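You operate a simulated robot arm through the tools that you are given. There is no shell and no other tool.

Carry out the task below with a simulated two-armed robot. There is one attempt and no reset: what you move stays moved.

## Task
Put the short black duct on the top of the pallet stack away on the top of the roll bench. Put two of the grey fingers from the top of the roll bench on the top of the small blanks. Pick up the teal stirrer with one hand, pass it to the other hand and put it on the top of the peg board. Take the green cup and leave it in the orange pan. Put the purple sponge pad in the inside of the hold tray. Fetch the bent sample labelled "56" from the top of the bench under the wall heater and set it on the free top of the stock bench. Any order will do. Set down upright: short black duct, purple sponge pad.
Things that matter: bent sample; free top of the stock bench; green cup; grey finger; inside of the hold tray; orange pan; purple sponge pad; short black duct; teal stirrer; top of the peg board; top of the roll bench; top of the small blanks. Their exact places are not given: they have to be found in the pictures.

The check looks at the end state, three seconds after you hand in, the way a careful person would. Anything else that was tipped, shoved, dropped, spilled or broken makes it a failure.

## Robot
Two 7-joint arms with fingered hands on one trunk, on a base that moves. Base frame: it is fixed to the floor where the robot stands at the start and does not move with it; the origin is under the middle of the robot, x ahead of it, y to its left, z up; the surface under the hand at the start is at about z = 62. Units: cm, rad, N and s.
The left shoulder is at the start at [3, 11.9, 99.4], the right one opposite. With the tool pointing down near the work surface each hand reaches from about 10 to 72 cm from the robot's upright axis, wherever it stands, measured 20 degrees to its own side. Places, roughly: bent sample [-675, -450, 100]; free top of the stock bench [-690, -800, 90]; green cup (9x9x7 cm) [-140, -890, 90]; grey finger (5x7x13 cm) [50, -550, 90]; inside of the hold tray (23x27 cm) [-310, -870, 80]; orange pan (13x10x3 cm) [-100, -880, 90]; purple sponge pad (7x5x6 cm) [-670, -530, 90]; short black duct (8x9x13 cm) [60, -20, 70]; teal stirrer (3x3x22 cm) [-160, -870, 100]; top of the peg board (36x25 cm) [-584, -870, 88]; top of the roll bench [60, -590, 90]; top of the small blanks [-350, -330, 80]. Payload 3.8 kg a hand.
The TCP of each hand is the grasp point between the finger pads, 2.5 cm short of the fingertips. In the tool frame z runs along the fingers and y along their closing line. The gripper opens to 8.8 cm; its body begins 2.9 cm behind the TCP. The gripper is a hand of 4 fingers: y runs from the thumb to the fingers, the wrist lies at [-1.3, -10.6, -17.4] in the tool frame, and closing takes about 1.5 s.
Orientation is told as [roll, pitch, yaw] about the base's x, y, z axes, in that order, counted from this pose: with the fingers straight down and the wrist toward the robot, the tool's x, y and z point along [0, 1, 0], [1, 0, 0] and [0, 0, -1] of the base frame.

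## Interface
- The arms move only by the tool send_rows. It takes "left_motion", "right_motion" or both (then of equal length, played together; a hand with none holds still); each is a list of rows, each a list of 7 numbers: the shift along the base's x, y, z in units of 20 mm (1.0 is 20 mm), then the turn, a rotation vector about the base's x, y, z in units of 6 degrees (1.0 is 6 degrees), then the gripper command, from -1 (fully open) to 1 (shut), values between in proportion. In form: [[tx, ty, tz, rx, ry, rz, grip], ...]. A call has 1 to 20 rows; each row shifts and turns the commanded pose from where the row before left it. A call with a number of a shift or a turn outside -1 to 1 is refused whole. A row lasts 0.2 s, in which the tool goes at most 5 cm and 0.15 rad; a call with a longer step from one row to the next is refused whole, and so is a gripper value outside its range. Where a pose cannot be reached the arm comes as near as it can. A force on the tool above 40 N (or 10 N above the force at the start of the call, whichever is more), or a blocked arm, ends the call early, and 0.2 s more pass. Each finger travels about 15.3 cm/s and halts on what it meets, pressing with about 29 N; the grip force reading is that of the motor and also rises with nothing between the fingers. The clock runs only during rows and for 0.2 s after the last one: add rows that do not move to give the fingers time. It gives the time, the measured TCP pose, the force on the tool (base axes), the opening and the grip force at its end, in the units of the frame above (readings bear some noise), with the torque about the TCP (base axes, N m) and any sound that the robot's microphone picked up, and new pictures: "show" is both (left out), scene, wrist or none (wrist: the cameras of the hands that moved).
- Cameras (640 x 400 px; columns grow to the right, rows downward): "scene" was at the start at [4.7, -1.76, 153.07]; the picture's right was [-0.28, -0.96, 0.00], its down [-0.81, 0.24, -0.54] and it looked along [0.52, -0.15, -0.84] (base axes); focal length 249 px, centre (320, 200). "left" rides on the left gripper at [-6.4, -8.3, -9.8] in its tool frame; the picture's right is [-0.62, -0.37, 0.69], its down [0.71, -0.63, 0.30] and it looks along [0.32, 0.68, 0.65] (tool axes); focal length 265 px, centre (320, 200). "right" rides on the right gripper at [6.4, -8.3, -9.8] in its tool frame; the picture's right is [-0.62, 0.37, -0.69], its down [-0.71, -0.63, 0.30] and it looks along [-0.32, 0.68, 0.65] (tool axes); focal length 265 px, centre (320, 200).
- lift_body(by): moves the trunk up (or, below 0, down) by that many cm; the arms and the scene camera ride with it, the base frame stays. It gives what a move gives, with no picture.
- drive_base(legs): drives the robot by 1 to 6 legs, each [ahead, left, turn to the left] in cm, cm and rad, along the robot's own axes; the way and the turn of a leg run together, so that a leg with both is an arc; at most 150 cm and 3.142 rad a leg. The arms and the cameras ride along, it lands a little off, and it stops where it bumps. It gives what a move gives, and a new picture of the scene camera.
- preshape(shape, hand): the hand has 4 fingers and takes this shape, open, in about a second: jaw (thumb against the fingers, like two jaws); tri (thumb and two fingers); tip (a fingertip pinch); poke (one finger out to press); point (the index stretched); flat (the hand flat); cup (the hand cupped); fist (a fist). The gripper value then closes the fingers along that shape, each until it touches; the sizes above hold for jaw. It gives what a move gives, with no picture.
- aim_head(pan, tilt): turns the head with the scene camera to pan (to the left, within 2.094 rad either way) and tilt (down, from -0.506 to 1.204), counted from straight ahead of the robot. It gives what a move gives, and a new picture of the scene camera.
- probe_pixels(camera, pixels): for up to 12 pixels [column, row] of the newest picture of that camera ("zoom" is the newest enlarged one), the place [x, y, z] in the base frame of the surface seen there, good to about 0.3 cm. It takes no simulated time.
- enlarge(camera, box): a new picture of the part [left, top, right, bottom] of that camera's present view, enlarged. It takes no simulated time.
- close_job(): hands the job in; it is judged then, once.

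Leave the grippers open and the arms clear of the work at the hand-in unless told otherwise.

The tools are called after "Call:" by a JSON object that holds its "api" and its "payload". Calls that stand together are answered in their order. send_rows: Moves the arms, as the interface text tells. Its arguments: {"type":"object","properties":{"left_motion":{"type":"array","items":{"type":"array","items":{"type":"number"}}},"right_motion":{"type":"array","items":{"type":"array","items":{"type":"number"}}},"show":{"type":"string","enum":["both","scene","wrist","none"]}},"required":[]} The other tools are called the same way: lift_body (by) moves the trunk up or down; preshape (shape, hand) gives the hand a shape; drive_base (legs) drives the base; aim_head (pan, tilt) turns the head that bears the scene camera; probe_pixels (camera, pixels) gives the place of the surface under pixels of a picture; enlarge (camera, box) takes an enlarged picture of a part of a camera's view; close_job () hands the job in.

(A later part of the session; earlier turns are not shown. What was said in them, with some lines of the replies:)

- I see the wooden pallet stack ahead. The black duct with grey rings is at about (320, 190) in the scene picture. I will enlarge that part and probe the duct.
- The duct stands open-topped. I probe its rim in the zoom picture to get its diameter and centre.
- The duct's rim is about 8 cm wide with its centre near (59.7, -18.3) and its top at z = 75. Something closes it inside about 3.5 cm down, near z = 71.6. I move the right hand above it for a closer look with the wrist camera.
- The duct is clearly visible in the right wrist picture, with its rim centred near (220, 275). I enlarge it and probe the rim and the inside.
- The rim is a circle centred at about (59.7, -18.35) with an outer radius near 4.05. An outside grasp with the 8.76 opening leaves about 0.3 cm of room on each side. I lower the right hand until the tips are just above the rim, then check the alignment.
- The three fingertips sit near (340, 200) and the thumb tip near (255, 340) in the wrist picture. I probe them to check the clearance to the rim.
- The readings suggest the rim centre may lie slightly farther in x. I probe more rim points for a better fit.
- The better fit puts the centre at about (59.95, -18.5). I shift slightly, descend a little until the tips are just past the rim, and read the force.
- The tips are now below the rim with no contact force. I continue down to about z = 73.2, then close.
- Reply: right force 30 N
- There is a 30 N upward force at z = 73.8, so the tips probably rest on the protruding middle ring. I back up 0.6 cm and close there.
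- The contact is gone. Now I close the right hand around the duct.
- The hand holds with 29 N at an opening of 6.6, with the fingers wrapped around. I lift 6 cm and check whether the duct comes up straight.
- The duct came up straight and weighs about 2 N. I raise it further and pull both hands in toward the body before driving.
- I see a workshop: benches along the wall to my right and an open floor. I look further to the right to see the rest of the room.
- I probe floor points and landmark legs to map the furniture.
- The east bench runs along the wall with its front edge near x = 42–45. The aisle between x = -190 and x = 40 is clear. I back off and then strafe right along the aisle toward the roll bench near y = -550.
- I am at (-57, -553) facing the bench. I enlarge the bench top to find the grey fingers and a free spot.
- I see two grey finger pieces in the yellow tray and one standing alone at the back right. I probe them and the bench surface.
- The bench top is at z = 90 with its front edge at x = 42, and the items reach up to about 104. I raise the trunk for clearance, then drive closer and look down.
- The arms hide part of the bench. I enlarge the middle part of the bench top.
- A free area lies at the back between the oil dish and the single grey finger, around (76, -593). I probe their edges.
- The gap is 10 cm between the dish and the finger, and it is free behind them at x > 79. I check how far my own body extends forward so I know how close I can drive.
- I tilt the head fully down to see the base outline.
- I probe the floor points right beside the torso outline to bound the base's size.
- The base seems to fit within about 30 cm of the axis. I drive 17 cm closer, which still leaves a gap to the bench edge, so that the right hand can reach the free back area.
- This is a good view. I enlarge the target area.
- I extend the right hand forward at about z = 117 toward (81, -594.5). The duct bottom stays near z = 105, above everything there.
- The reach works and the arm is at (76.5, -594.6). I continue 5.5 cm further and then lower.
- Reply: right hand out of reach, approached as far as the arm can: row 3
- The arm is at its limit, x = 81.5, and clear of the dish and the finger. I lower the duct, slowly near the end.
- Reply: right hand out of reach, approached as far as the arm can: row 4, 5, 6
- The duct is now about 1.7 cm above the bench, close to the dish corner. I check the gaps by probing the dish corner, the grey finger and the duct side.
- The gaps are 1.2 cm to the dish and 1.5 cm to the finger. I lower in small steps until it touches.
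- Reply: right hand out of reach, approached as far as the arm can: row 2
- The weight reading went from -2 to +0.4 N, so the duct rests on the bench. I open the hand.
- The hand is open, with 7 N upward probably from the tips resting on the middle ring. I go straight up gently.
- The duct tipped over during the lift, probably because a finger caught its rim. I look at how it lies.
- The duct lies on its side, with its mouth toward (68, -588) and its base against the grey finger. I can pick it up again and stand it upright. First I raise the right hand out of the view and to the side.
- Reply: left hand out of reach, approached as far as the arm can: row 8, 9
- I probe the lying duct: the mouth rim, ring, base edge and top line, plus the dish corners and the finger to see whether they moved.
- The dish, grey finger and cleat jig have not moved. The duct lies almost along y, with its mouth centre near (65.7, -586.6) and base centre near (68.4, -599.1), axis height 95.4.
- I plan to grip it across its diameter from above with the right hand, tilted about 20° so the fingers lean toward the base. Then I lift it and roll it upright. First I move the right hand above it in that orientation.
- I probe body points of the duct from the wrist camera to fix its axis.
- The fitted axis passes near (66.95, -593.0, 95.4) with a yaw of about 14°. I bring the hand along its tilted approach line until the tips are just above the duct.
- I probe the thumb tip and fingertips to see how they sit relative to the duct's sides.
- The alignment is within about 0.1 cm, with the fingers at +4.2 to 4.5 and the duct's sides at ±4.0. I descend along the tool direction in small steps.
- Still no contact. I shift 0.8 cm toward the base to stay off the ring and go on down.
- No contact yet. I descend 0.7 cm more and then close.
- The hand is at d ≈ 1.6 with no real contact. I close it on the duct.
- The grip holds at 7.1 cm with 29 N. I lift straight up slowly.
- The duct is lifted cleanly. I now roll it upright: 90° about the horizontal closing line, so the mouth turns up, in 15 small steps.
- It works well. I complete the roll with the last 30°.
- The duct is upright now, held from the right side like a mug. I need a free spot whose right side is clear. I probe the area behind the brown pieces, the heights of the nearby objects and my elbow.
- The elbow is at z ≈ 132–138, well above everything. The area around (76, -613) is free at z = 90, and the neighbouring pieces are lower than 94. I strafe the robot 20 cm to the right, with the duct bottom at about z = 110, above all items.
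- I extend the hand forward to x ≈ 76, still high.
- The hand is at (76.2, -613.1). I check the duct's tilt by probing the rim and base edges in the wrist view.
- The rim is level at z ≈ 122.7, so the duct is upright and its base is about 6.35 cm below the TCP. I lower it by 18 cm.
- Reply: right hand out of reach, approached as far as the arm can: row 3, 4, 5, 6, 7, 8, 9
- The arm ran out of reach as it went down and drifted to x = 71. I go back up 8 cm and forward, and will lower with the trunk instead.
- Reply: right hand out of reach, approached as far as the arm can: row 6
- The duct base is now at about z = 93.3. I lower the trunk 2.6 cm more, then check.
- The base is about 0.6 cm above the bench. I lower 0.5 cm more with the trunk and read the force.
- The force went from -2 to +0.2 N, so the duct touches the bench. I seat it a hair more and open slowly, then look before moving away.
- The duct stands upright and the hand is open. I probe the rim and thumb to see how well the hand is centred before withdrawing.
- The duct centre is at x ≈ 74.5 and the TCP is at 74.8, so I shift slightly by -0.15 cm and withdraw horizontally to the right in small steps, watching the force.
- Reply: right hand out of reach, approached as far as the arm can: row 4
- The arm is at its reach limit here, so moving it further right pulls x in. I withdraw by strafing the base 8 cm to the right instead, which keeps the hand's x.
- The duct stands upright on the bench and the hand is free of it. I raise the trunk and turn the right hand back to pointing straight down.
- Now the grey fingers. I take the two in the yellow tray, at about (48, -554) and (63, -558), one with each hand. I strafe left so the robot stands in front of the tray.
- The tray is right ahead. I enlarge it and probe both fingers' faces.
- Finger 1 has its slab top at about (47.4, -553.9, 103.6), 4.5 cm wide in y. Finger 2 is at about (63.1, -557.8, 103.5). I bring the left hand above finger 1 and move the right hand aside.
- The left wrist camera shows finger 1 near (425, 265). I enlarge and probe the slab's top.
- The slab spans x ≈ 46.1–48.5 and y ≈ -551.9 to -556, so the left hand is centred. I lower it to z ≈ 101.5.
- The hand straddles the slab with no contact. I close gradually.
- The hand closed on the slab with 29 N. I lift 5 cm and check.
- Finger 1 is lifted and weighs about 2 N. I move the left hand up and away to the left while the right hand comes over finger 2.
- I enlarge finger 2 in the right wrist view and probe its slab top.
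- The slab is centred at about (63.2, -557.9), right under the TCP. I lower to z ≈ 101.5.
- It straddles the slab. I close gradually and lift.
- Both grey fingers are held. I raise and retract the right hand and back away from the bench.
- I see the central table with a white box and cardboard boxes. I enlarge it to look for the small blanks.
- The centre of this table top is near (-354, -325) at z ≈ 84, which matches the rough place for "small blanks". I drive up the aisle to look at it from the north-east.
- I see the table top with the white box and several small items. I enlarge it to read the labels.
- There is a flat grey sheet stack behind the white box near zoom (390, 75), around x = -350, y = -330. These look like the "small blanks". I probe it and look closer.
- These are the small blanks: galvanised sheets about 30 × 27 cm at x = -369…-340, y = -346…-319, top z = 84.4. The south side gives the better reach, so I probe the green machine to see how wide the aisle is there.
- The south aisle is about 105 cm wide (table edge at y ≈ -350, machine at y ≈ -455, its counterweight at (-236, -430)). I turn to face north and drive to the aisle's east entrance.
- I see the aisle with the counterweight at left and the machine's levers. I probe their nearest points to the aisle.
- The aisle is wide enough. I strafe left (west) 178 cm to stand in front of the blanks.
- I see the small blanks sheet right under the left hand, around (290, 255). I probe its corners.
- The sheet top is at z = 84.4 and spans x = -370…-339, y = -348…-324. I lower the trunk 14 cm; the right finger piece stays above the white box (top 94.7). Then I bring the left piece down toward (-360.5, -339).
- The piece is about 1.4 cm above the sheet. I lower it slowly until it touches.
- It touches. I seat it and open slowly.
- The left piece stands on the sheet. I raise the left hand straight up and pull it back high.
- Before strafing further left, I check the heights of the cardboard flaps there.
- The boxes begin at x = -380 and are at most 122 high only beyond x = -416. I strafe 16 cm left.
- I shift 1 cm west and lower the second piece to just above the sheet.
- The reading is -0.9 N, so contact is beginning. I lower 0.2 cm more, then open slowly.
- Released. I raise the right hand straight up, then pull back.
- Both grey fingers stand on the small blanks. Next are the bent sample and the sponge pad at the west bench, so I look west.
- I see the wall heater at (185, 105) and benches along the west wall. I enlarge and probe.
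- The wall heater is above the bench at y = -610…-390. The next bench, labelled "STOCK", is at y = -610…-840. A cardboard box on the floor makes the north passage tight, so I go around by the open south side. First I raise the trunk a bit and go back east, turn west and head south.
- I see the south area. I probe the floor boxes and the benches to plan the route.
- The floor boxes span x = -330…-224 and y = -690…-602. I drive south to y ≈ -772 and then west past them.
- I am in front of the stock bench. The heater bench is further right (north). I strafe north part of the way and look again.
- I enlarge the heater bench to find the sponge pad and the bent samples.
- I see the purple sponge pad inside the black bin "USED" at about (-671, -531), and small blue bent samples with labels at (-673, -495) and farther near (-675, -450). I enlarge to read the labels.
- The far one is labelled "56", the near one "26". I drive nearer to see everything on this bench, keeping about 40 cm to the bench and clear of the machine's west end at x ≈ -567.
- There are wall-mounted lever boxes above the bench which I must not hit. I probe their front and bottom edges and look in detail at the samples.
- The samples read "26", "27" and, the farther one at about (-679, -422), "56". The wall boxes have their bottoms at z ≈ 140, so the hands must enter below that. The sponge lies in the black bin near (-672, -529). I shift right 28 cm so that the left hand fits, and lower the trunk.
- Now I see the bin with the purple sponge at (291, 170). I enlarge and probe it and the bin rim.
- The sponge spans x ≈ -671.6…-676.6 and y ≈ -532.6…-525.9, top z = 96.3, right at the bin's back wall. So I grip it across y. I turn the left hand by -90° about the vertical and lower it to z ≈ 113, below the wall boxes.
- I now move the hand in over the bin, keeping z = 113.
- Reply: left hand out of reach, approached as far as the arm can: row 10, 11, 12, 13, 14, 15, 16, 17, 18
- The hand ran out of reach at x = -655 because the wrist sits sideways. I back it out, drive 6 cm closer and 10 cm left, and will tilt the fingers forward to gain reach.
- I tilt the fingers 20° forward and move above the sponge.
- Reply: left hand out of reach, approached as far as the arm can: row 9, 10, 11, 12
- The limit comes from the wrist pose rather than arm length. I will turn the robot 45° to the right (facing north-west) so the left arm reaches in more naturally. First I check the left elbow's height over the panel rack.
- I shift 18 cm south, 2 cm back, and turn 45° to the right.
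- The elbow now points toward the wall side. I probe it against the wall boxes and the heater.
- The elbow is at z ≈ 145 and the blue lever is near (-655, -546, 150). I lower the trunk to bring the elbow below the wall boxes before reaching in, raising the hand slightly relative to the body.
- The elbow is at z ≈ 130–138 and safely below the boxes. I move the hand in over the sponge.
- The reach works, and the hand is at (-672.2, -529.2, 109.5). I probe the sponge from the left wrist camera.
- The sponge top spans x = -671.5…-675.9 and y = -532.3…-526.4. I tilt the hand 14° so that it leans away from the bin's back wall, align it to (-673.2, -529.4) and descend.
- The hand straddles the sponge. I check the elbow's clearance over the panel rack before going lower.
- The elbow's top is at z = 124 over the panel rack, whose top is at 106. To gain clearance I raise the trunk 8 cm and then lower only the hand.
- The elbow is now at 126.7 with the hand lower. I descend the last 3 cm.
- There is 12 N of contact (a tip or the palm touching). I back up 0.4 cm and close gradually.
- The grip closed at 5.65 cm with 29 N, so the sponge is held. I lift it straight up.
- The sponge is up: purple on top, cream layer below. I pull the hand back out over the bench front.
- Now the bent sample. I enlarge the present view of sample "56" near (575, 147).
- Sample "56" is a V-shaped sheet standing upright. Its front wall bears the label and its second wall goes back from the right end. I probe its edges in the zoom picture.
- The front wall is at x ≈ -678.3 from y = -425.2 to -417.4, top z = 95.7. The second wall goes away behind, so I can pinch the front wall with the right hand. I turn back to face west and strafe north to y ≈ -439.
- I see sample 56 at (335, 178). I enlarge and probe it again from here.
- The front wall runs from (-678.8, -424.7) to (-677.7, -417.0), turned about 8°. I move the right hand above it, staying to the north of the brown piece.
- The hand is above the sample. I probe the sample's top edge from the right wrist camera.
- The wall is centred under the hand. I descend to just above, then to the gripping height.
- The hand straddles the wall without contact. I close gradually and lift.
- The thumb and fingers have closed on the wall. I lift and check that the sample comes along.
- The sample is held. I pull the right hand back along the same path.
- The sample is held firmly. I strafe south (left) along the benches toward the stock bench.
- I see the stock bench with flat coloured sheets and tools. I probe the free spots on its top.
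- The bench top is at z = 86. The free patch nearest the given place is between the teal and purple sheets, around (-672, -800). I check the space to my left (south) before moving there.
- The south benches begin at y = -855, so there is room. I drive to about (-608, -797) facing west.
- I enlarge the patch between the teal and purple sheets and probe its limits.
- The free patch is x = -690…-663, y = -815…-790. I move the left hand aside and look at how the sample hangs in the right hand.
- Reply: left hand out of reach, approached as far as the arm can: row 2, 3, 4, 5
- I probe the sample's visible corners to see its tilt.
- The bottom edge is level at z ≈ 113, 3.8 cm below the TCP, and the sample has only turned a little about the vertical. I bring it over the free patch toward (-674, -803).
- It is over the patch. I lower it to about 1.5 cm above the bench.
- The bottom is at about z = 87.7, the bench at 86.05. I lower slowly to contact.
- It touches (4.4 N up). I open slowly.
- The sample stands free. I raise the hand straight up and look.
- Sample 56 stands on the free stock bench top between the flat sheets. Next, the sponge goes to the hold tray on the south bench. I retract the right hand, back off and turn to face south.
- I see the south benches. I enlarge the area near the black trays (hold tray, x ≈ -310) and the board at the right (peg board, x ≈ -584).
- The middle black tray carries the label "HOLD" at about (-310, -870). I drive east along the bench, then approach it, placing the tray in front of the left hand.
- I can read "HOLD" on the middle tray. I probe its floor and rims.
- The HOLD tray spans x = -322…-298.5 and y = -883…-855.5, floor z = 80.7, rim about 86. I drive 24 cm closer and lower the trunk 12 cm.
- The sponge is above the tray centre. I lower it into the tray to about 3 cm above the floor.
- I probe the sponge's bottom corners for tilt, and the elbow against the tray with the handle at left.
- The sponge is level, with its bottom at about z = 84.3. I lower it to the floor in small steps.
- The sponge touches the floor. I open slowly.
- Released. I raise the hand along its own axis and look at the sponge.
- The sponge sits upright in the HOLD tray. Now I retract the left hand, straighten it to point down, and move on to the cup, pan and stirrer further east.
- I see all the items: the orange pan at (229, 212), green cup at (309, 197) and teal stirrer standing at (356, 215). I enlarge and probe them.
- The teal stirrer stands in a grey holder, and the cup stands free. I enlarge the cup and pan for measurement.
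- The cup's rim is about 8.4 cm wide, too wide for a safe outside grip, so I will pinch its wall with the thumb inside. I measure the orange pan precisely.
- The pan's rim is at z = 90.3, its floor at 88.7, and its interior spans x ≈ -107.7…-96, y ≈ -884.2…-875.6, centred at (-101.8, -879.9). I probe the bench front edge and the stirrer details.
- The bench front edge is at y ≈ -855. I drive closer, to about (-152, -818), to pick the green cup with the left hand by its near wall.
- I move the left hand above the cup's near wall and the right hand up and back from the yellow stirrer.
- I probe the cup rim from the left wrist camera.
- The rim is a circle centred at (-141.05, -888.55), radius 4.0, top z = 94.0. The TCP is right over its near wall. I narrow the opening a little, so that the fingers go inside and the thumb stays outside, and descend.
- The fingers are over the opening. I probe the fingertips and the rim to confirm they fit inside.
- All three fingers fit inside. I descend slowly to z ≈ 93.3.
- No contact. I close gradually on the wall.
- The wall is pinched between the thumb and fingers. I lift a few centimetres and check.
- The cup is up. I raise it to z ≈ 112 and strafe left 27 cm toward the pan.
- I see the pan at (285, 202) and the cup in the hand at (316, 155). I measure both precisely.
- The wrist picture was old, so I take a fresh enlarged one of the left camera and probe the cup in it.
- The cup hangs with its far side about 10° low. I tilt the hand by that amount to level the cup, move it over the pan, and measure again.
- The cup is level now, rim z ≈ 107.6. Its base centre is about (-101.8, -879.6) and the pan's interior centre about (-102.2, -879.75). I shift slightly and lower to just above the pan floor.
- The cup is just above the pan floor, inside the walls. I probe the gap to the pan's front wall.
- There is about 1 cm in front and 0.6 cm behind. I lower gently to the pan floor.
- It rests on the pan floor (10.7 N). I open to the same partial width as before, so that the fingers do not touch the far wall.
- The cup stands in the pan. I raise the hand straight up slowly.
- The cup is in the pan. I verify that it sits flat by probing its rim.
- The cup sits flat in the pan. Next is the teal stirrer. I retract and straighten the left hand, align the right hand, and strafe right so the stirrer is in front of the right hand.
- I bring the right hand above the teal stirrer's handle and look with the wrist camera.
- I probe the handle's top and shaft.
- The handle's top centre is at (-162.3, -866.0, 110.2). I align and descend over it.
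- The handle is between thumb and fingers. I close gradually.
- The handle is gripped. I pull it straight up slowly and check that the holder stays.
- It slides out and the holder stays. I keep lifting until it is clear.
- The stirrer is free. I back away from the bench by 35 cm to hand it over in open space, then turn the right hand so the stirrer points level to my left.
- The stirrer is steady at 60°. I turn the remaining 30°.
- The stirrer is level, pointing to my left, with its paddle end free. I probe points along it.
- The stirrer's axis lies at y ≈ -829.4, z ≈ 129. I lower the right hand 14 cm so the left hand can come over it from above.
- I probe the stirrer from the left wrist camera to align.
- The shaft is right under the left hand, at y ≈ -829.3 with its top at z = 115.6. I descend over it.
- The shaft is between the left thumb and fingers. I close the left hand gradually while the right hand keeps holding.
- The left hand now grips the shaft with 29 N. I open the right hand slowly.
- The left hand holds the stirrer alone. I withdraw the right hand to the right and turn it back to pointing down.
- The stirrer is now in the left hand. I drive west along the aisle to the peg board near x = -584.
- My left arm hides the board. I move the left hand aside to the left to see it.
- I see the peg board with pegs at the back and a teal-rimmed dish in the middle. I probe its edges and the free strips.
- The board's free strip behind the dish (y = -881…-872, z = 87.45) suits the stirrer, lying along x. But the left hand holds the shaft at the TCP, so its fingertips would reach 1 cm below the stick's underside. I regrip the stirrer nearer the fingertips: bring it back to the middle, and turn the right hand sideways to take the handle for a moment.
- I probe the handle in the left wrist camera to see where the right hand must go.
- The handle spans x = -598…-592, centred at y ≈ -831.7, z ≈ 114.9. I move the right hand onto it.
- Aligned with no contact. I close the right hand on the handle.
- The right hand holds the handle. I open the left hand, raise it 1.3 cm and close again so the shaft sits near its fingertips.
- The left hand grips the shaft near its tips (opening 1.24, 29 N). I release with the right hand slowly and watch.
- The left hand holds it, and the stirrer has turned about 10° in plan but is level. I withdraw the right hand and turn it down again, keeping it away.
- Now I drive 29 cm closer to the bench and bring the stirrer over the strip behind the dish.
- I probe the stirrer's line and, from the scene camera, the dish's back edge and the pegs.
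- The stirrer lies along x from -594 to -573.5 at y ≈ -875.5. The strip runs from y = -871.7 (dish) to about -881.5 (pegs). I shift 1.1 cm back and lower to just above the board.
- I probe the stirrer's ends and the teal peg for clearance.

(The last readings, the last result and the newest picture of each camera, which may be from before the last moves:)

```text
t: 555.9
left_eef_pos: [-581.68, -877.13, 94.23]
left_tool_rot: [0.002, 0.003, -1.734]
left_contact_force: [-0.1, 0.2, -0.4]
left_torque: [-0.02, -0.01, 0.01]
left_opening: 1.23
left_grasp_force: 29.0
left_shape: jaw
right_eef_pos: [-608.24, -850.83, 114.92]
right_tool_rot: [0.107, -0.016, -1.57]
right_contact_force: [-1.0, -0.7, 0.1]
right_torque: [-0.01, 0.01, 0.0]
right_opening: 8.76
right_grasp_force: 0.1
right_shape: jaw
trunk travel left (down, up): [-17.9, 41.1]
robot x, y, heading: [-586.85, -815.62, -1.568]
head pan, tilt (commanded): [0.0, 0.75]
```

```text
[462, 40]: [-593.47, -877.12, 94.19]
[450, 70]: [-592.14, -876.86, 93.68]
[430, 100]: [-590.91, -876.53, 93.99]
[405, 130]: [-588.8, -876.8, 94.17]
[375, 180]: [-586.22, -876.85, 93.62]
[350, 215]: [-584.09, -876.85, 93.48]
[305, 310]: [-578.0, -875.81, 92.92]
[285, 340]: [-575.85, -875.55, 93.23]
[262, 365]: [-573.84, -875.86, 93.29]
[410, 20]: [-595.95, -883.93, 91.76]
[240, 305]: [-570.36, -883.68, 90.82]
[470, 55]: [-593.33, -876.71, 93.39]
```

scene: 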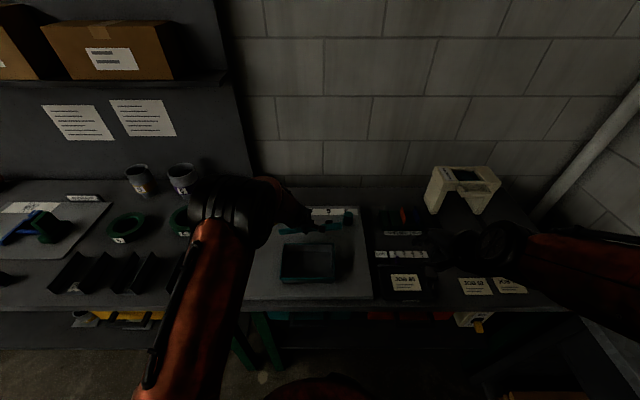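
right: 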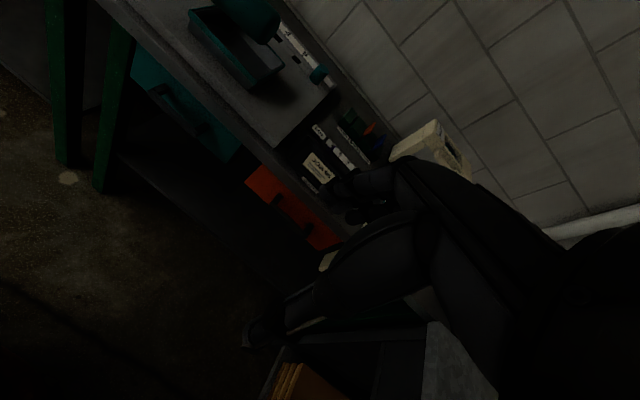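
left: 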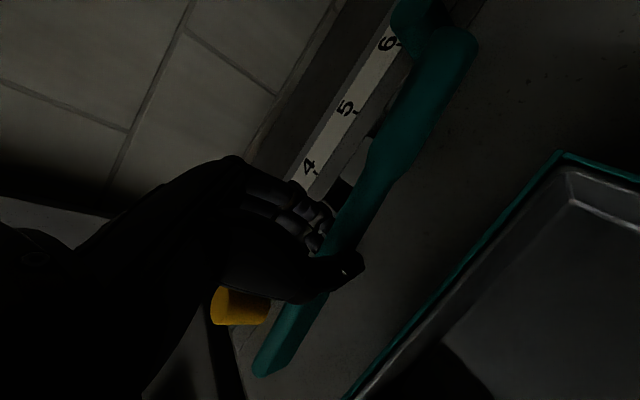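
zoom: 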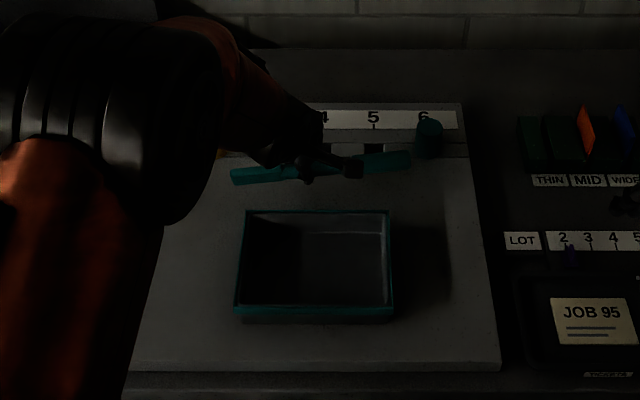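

The clearances are fine (the peg is more than 5 cm from the handle's end). I lower slowly until contact.

Call:
{"api": "send_rows", "payload": {"left_motion": [[0, 0, -0.5, 0, 0, 0, 1], [0, 0, -0.4, 0, 0, 0, 1], [0, 0, -0.3, 0, 0, 0, 1], [0, 0, 0, 0, 0, 0, 1]], "show": "none"}}

```text
t: 556.9
left_eef_pos: [-581.88, -877.32, 91.84]
left_tool_rot: [0.002, 0.001, -1.735]
left_contact_force: [0.2, 0.8, -0.7]
left_torque: [0.0, 0.0, 0.02]
left_opening: 1.25
left_grasp_force: 29.0
left_shape: jaw
right_eef_pos: [-608.35, -850.84, 114.98]
right_tool_rot: [0.106, -0.015, -1.568]
right_contact_force: [-0.1, -0.4, -0.1]
right_torque: [-0.02, 0.01, 0.0]
right_opening: 8.78
right_grasp_force: 0.0
right_shape: jaw
trunk travel left (down, up): [-17.9, 41.1]
robot x, y, heading: [-586.58, -815.96, -1.568]
head pan, tilt (commanded): [0.0, 0.75]
```

Call:
{"api": "send_rows", "payload": {"left_motion": [[0, 0, -0.2, 0, 0, 0, 1], [0, 0, -0.15, 0, 0, 0, 1], [0, 0, 0, 0, 0, 0, 1]], "show": "wrist"}}

```text
t: 557.7
left_eef_pos: [-581.64, -877.09, 91.15]
left_tool_rot: [0.0, 0.0, -1.733]
left_contact_force: [0.2, 0.5, 0.2]
left_torque: [-0.02, -0.04, 0.01]
left_opening: 1.22
left_grasp_force: 29.1
left_shape: jaw
right_eef_pos: [-608.29, -850.92, 114.96]
right_tool_rot: [0.104, -0.014, -1.569]
right_contact_force: [-0.7, 0.1, -0.3]
right_torque: [0.0, 0.0, 0.01]
right_opening: 8.78
right_grasp_force: 0.1
right_shape: jaw
trunk travel left (down, up): [-17.9, 41.1]
robot x, y, heading: [-587.35, -815.85, -1.566]
head pan, tilt (commanded): [0.0, 0.75]
```

left: 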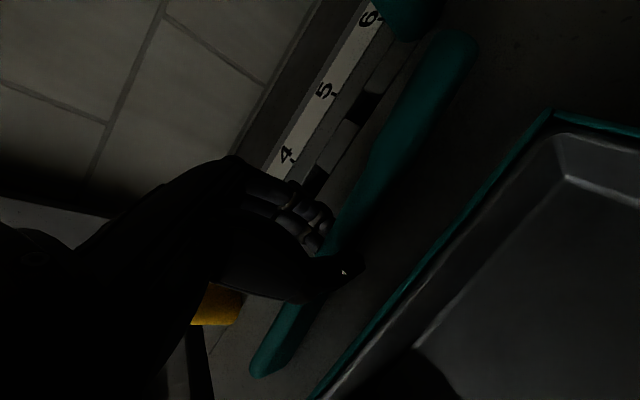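

Call:
{"api": "send_rows", "payload": {"left_motion": [[0, 0, -0.12, 0, 0, 0, 1], [0, 0, -0.12, 0, 0, 0, 1], [0, 0, 0, 0, 0, 0, 1]], "show": "none"}}

```text
t: 558.5
left_eef_pos: [-581.68, -877.2, 90.68]
left_tool_rot: [0.002, 0.001, -1.734]
left_contact_force: [-0.1, 0.5, 1.9]
left_torque: [0.01, -0.1, -0.02]
left_opening: 1.27
left_grasp_force: 29.3
left_shape: jaw
right_eef_pos: [-608.24, -850.87, 114.89]
right_tool_rot: [0.104, -0.016, -1.568]
right_contact_force: [0.6, -0.2, 0.7]
right_torque: [0.03, 0.0, 0.03]
right_opening: 8.8
right_grasp_force: 0.1
right_shape: jaw
trunk travel left (down, up): [-17.9, 41.1]
robot x, y, heading: [-587.26, -815.55, -1.567]
head pan, tilt (commanded): [0.0, 0.75]
```

Contact begins, with one end touching. I lower a touch more so the other end settles.

Call:
{"api": "send_rows", "payload": {"left_motion": [[0, 0, -0.1, 0, 0, 0, 1], [0, 0, -0.08, 0, 0, 0, 1], [0, 0, 0, 0, 0, 0, 1]], "show": "scene"}}

Call:
{"api": "enlarge", "payload": {"camera": "scene", "box": [240, 190, 380, 280]}}

```text
t: 559.3
left_eef_pos: [-581.75, -877.28, 90.48]
left_tool_rot: [0.002, -0.001, -1.735]
left_contact_force: [1.1, -1.5, 9.0]
left_torque: [0.0, -0.07, -0.04]
left_opening: 1.3
left_grasp_force: 29.2
left_shape: jaw
right_eef_pos: [-608.26, -850.84, 114.9]
right_tool_rot: [0.104, -0.016, -1.57]
right_contact_force: [-0.8, 0.1, 0.2]
right_torque: [0.01, 0.02, 0.0]
right_opening: 8.8
right_grasp_force: 0.0
right_shape: jaw
trunk travel left (down, up): [-17.9, 41.1]
robot x, y, heading: [-586.94, -815.82, -1.569]
head pan, tilt (commanded): [0.0, 0.75]
```

scene: 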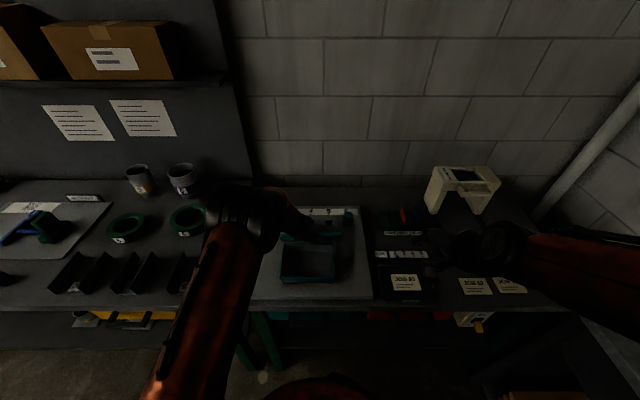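

```text
4.44 times, centred on (310, 235) of scene
```

zoom: 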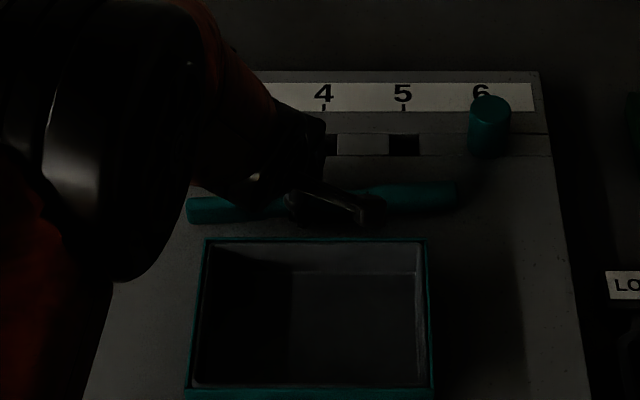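

It rests on the board (9 N). I open the left hand slowly, only partly, to keep the thumb clear of the dish.

Call:
{"api": "send_rows", "payload": {"left_motion": [[0, 0, 0.04, 0, 0, 0, 0.8], [0, 0, 0, 0, 0, 0, 0.65], [0, 0, 0, 0, 0, 0, 0.5], [0, 0, 0, 0, 0, 0, 0.35], [0, 0, 0, 0, 0, 0, 0.2], [0, 0, 0, 0, 0, 0, 0.1], [0, 0, 0, 0, 0, 0, 0.1]], "show": "wrist"}}

```text
t: 560.9
left_eef_pos: [-581.69, -877.14, 90.46]
left_tool_rot: [0.003, 0.002, -1.735]
left_contact_force: [-0.3, -0.5, -0.1]
left_torque: [0.0, -0.01, 0.01]
left_opening: 3.91
left_grasp_force: 0.1
left_shape: jaw
right_eef_pos: [-608.29, -850.92, 114.96]
right_tool_rot: [0.104, -0.015, -1.57]
right_contact_force: [-0.1, 0.3, 0.5]
right_torque: [0.0, -0.01, 0.0]
right_opening: 8.77
right_grasp_force: 0.2
right_shape: jaw
trunk travel left (down, up): [-17.9, 41.1]
robot x, y, heading: [-586.88, -815.36, -1.563]
head pan, tilt (commanded): [0.0, 0.75]
```

left: 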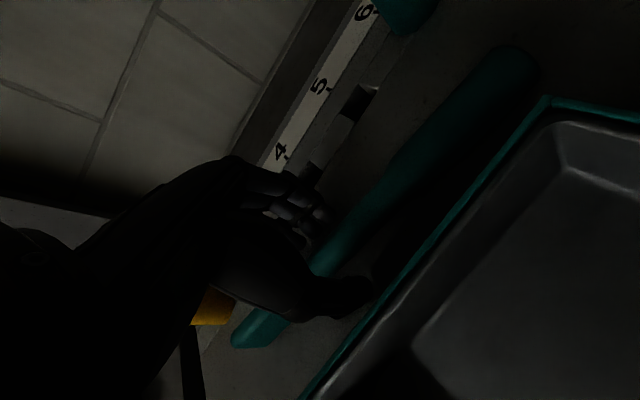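

The stirrer lies on the board, turned slightly toward the dish. I raise the hand straight up.

Call:
{"api": "send_rows", "payload": {"left_motion": [[0, 0, 0.3, 0, 0, 0, 0.1], [0, 0, 0.5, 0, 0, 0, 0.1], [0, 0, 0.8, 0, 0, 0, 0.1], [0, 0, 1, 0, 0, 0, 0.1], [0, 0, 1, 0, 0, 0, 0.1], [0, 0, 1, 0, 0, 0, 0.1], [0, 0, 1, 0, 0, 0, 0.1], [0, 0, 1, 0, 0, 0, -0.5], [0, 0, 1, 0, 0, 0, -1], [0, 0, 0, 0, 0, 0, -1]], "show": "both"}}

Call:
{"api": "enlarge", "payload": {"camera": "left", "box": [260, 60, 640, 400]}}

```text
t: 563.1
left_eef_pos: [-581.66, -877.18, 105.71]
left_tool_rot: [0.003, 0.002, -1.736]
left_contact_force: [0.3, 0.7, -0.1]
left_torque: [0.02, 0.05, 0.03]
left_opening: 8.78
left_grasp_force: 0.1
left_shape: jaw
right_eef_pos: [-608.27, -850.85, 114.79]
right_tool_rot: [0.103, -0.015, -1.569]
right_contact_force: [0.2, 0.2, 0.3]
right_torque: [0.0, -0.02, 0.01]
right_opening: 8.77
right_grasp_force: 0.1
right_shape: jaw
trunk travel left (down, up): [-17.9, 41.1]
robot x, y, heading: [-586.97, -815.51, -1.572]
head pan, tilt (commanded): [0.0, 0.75]
```

scene: 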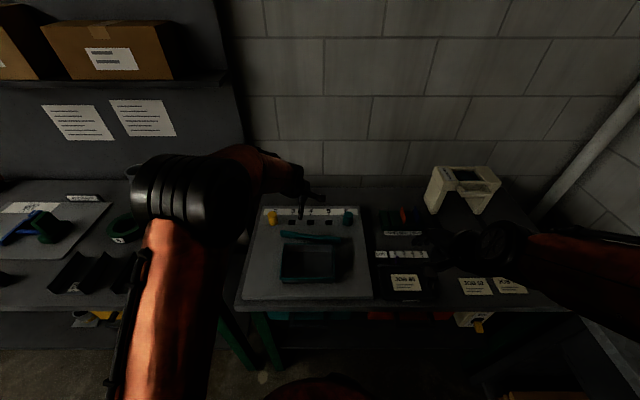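
left: 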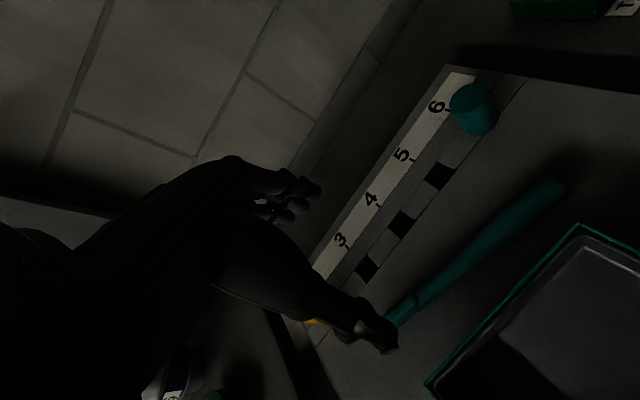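

```text
1.18 times, centred on (450, 230) of left
```

zoom: 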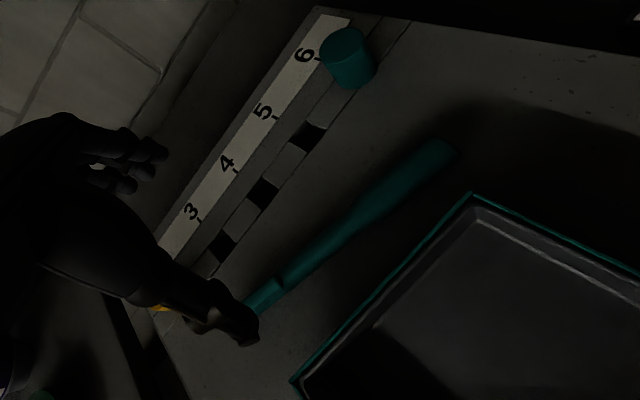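

The stirrer lies on the peg board behind the dish. I verify with the scene camera.

Call:
{"api": "enlarge", "payload": {"camera": "scene", "box": [235, 190, 385, 300]}}

Call:
{"api": "probe_pixels", "payload": {"camera": "scene", "pixels": [[283, 233], [290, 235], [300, 236], [310, 237], [320, 238], [330, 239], [336, 239], [308, 243], [306, 262]]}}

```text
3.64 times, centred on (310, 245) of scene
```

zoom: 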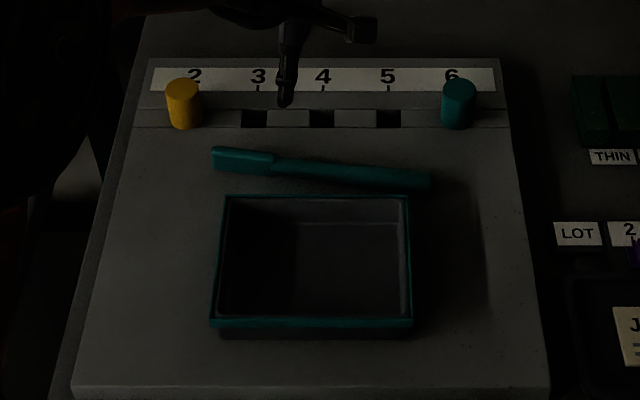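

```text
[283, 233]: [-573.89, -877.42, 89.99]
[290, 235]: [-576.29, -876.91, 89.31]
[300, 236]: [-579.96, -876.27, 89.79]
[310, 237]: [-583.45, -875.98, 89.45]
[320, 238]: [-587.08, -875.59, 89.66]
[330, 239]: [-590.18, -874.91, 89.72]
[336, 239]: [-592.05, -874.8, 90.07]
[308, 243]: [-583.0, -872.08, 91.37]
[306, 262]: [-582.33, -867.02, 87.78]
```

Everything is placed. I retract the left hand up and back, move away from the bench with both grippers open, and take a last look.

Call:
{"api": "send_rows", "payload": {"left_motion": [[0, 0.3, 1, 0, 0, 0, -1], [0, 0.5, 1, 0, 0, 0, -1], [0, 1, 1, 0, 0, 0, -1], [0, 1, 1, 0, 0, 0, -1], [0, 1, 1, 0, 0, 0, -1], [0, 1, 1, 0, 0, 0, -1], [0, 1, 0, 0, 0, 0, -1], [0, 1, 0, 0, 0, 0, -1], [0, 1, 0, 0, 0, 0, -1], [0, 1, 0, 0, 0, 0, -1], [0, 1, 0, 0, 0, 0, -1], [0, 1, 0, 0, 0, 0, -1], [0, 1, 0, 0, 0, 0, -1], [0, 1, 0, 0, 0, 0, -1], [0.5, 1, 0, 0, 0, 0, -1], [0.5, 0, 0, 0, 0, 0, -1]], "show": "none"}}

Call:
{"api": "drive_base", "payload": {"legs": [[-45, 0, 0]]}}

Call:
{"api": "aim_head", "payload": {"pan": 0.0, "tilt": 0.55}}

```text
t: 566.5
left_eef_pos: [-579.68, -849.64, 117.62]
left_tool_rot: [0.001, 0.002, -1.736]
left_contact_force: [0.3, 0.8, -0.1]
left_torque: [-0.01, -0.02, -0.03]
left_opening: 8.8
left_grasp_force: 0.1
left_shape: jaw
right_eef_pos: [-608.34, -850.87, 114.97]
right_tool_rot: [0.106, -0.016, -1.57]
right_contact_force: [0.4, -0.1, -0.2]
right_torque: [-0.01, -0.03, 0.0]
right_opening: 8.79
right_grasp_force: 0.0
right_shape: jaw
trunk travel left (down, up): [-17.9, 41.1]
robot x, y, heading: [-586.69, -815.64, -1.569]
head pan, tilt (commanded): [0.0, 0.75]
```

```text
t: 569.2
left_eef_pos: [-579.88, -804.47, 117.68]
left_tool_rot: [0.003, 0.002, -1.732]
left_contact_force: [-0.2, -0.5, 0.1]
left_torque: [0.0, 0.01, 0.01]
left_opening: 8.8
left_grasp_force: 0.1
left_shape: jaw
right_eef_pos: [-608.47, -805.59, 115.04]
right_tool_rot: [0.105, -0.016, -1.568]
right_contact_force: [0.2, -0.8, -1.2]
right_torque: [0.0, 0.01, 0.01]
right_opening: 8.75
right_grasp_force: 0.0
right_shape: jaw
trunk travel left (down, up): [-17.9, 41.1]
robot x, y, heading: [-587.33, -770.6, -1.566]
head pan, tilt (commanded): [0.0, 0.75]
```

scene: 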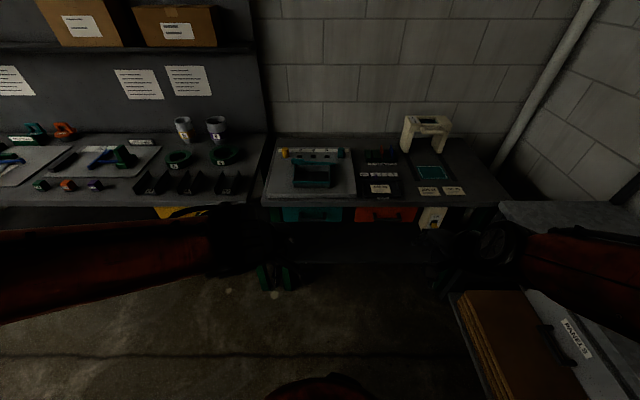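

```text
t: 569.9
left_eef_pos: [-579.8, -804.46, 117.76]
left_tool_rot: [0.002, 0.002, -1.734]
left_contact_force: [-0.3, 0.4, 1.1]
left_torque: [0.0, -0.01, 0.0]
left_opening: 8.79
left_grasp_force: 0.0
left_shape: jaw
right_eef_pos: [-608.34, -805.76, 114.94]
right_tool_rot: [0.104, -0.015, -1.568]
right_contact_force: [0.3, 0.0, -0.5]
right_torque: [-0.02, 0.0, 0.03]
right_opening: 8.8
right_grasp_force: 0.0
right_shape: jaw
trunk travel left (down, up): [-17.9, 41.1]
robot x, y, heading: [-587.28, -770.39, -1.566]
head pan, tilt (commanded): [0.0, 0.55]
```

scene: 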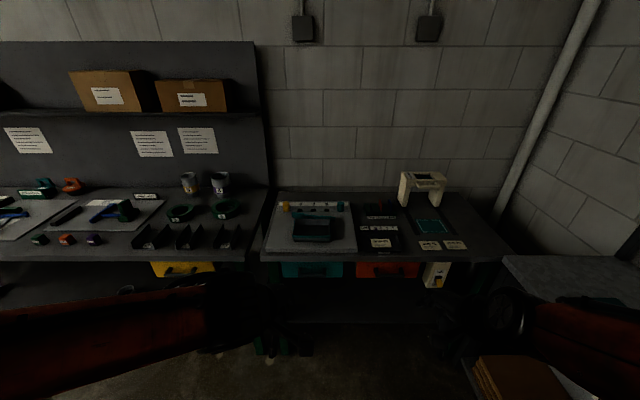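

I check sample 56 on the stock bench, and look across the room at the duct on the roll bench.

Call:
{"api": "aim_head", "payload": {"pan": -1.1, "tilt": 0.55}}

Call:
{"api": "enlarge", "payload": {"camera": "scene", "box": [200, 130, 460, 300]}}

Call:
{"api": "aim_head", "payload": {"pan": 1.85, "tilt": 0.15}}

Call:
{"api": "enlarge", "payload": {"camera": "scene", "box": [250, 150, 390, 240]}}

```text
t: 571.3
left_eef_pos: [-579.84, -804.6, 117.56]
left_tool_rot: [0.001, 0.001, -1.732]
left_contact_force: [-0.5, 0.6, 0.7]
left_torque: [0.0, 0.01, -0.03]
left_opening: 8.76
left_grasp_force: 0.0
left_shape: jaw
right_eef_pos: [-608.33, -805.78, 114.88]
right_tool_rot: [0.106, -0.017, -1.566]
right_contact_force: [-0.1, -0.6, 0.1]
right_torque: [-0.04, 0.01, 0.01]
right_opening: 8.76
right_grasp_force: 0.1
right_shape: jaw
trunk travel left (down, up): [-17.9, 41.1]
robot x, y, heading: [-587.24, -770.56, -1.564]
head pan, tilt (commanded): [-1.1, 0.55]
```

scene: 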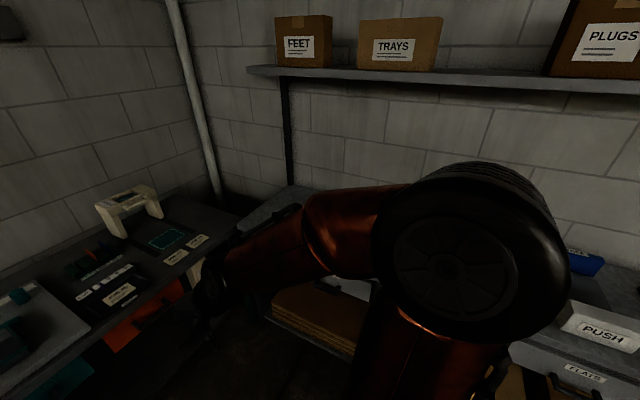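

```text
2.35 times, centred on (330, 215) of scene
```

zoom: 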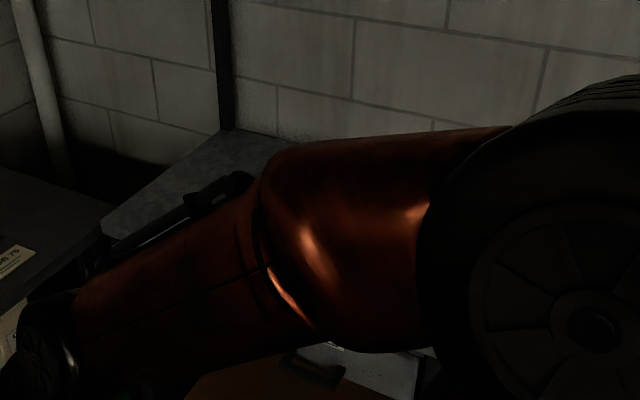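

```text
t: 573.8
left_eef_pos: [-579.78, -804.56, 117.64]
left_tool_rot: [0.002, 0.003, -1.731]
left_contact_force: [-0.1, 0.4, -0.1]
left_torque: [0.05, 0.01, -0.02]
left_opening: 8.78
left_grasp_force: 0.1
left_shape: jaw
right_eef_pos: [-608.38, -805.67, 114.93]
right_tool_rot: [0.108, -0.016, -1.567]
right_contact_force: [-0.3, -0.2, 0.6]
right_torque: [0.01, 0.02, -0.03]
right_opening: 8.78
right_grasp_force: 0.2
right_shape: jaw
trunk travel left (down, up): [-17.9, 41.1]
robot x, y, heading: [-587.1, -770.43, -1.563]
head pan, tilt (commanded): [1.85, 0.15]
```

scene: 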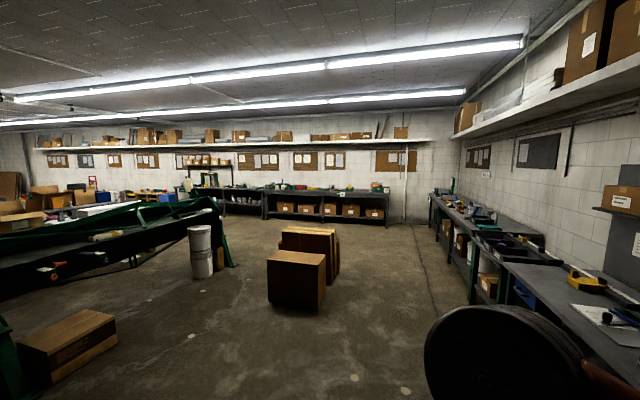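

```text
4.44 times, centred on (320, 195) of scene
```

zoom: 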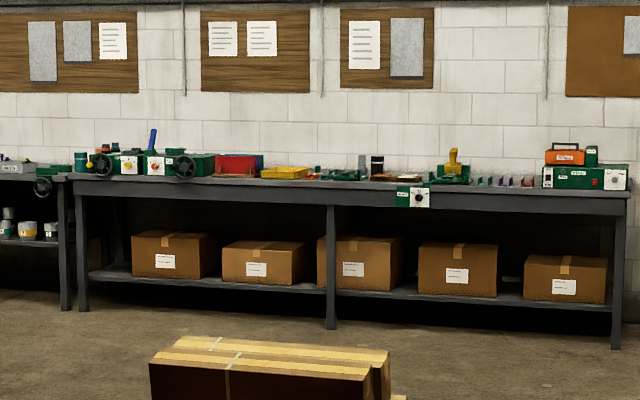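

The duct stands upright on the roll bench, at zoom (377, 165). I shift a little to get a clear look at sample 56.

Call:
{"api": "drive_base", "payload": {"legs": [[-40, 30, 0]]}}

Call:
{"api": "aim_head", "payload": {"pan": -0.75, "tilt": 0.4}}

Call:
{"api": "enlarge", "payload": {"camera": "scene", "box": [240, 120, 480, 270]}}

```text
t: 576.8
left_eef_pos: [-550.3, -764.32, 117.7]
left_tool_rot: [0.0, 0.003, -1.734]
left_contact_force: [0.5, -0.1, 0.0]
left_torque: [-0.02, 0.0, 0.0]
left_opening: 8.8
left_grasp_force: 0.0
left_shape: jaw
right_eef_pos: [-578.8, -765.46, 114.8]
right_tool_rot: [0.106, -0.016, -1.568]
right_contact_force: [0.6, -0.3, -0.7]
right_torque: [0.0, 0.02, 0.03]
right_opening: 8.75
right_grasp_force: 0.0
right_shape: jaw
trunk travel left (down, up): [-17.9, 41.1]
robot x, y, heading: [-557.94, -730.49, -1.563]
head pan, tilt (commanded): [1.85, 0.15]
```

scene: 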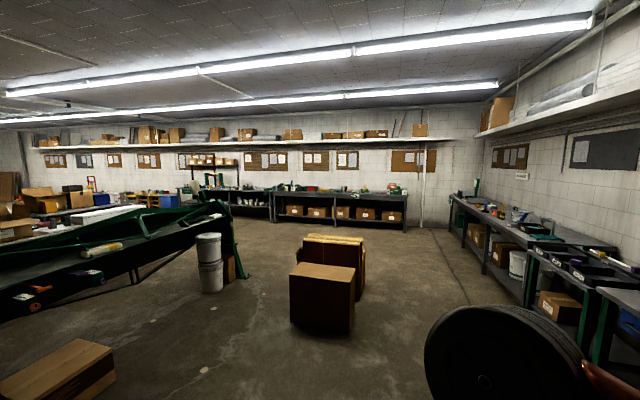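

```text
t: 579.1
left_eef_pos: [-550.43, -764.31, 117.69]
left_tool_rot: [0.001, 0.003, -1.732]
left_contact_force: [0.1, 0.3, -0.5]
left_torque: [0.0, 0.0, 0.02]
left_opening: 8.79
left_grasp_force: 0.0
left_shape: jaw
right_eef_pos: [-578.96, -765.55, 114.9]
right_tool_rot: [0.106, -0.016, -1.568]
right_contact_force: [0.1, -0.8, -0.5]
right_torque: [0.0, 0.01, 0.02]
right_opening: 8.77
right_grasp_force: 0.1
right_shape: jaw
trunk travel left (down, up): [-17.9, 41.1]
robot x, y, heading: [-557.43, -730.61, -1.562]
head pan, tilt (commanded): [-0.75, 0.4]
```

scene: 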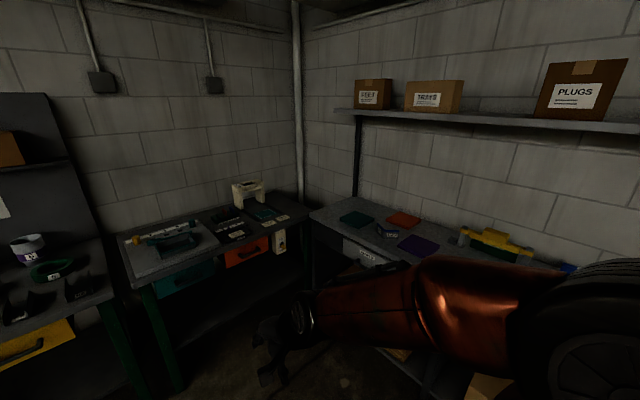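

```text
2.67 times, centred on (360, 195) of scene
```

zoom: 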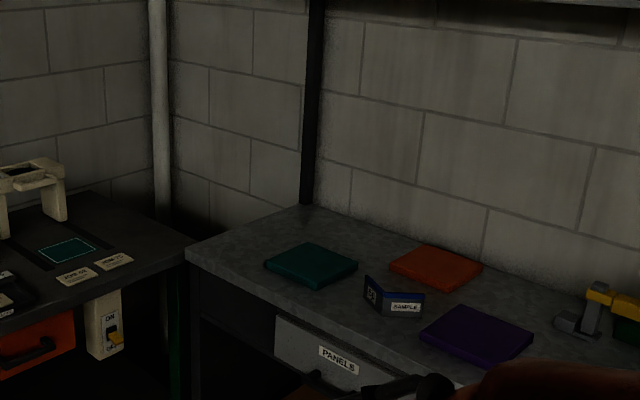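

Sample 56 still stands on the free stock bench top, and the stirrer lies on the peg board. All six parts are done, the grippers are open and the arms are clear, so I hand the job in.

Call:
{"api": "close_job", "payload": {}}

```text
The job is handed in.
```

I completed all six parts and handed the job in; the verdict hasn't come back yet. Part-way through, the duct fell over on the roll bench and I had to stand it up again.

| Item | Where it is now | How it was left |
|---|---|---|
| Short black duct | Top of the roll bench, near the back | Standing upright with its open end up |
| Two grey fingers | Top of the small blanks | Both standing |
| Teal stirrer | Top of the peg board, behind the dish | Lying flat |
| Green cup | Inside the orange pan | Sitting flat |
| Purple sponge pad | Inside the hold tray | Upright |
| Bent sample "56" | Free top of the stock bench, between the teal and purple sheets | Standing |

- **Duct:** after I first set it down, a finger seems to have caught its rim as the hand lifted. It tipped over between the oil dish, the cleat jig and the third grey finger. My measurements showed none of those moved, and the duct was still standing when I checked from across the room at the end.
- **Grey fingers:** the bench had three, two in the yellow tray and one standing alone. I took the two from the tray.
- **Stirrer:** the right hand picked it up and passed it to the left. At the peg board I passed it back for a moment to get a better grip, and the left hand put it down.

The grippers are open and the arms are clear of the benches.
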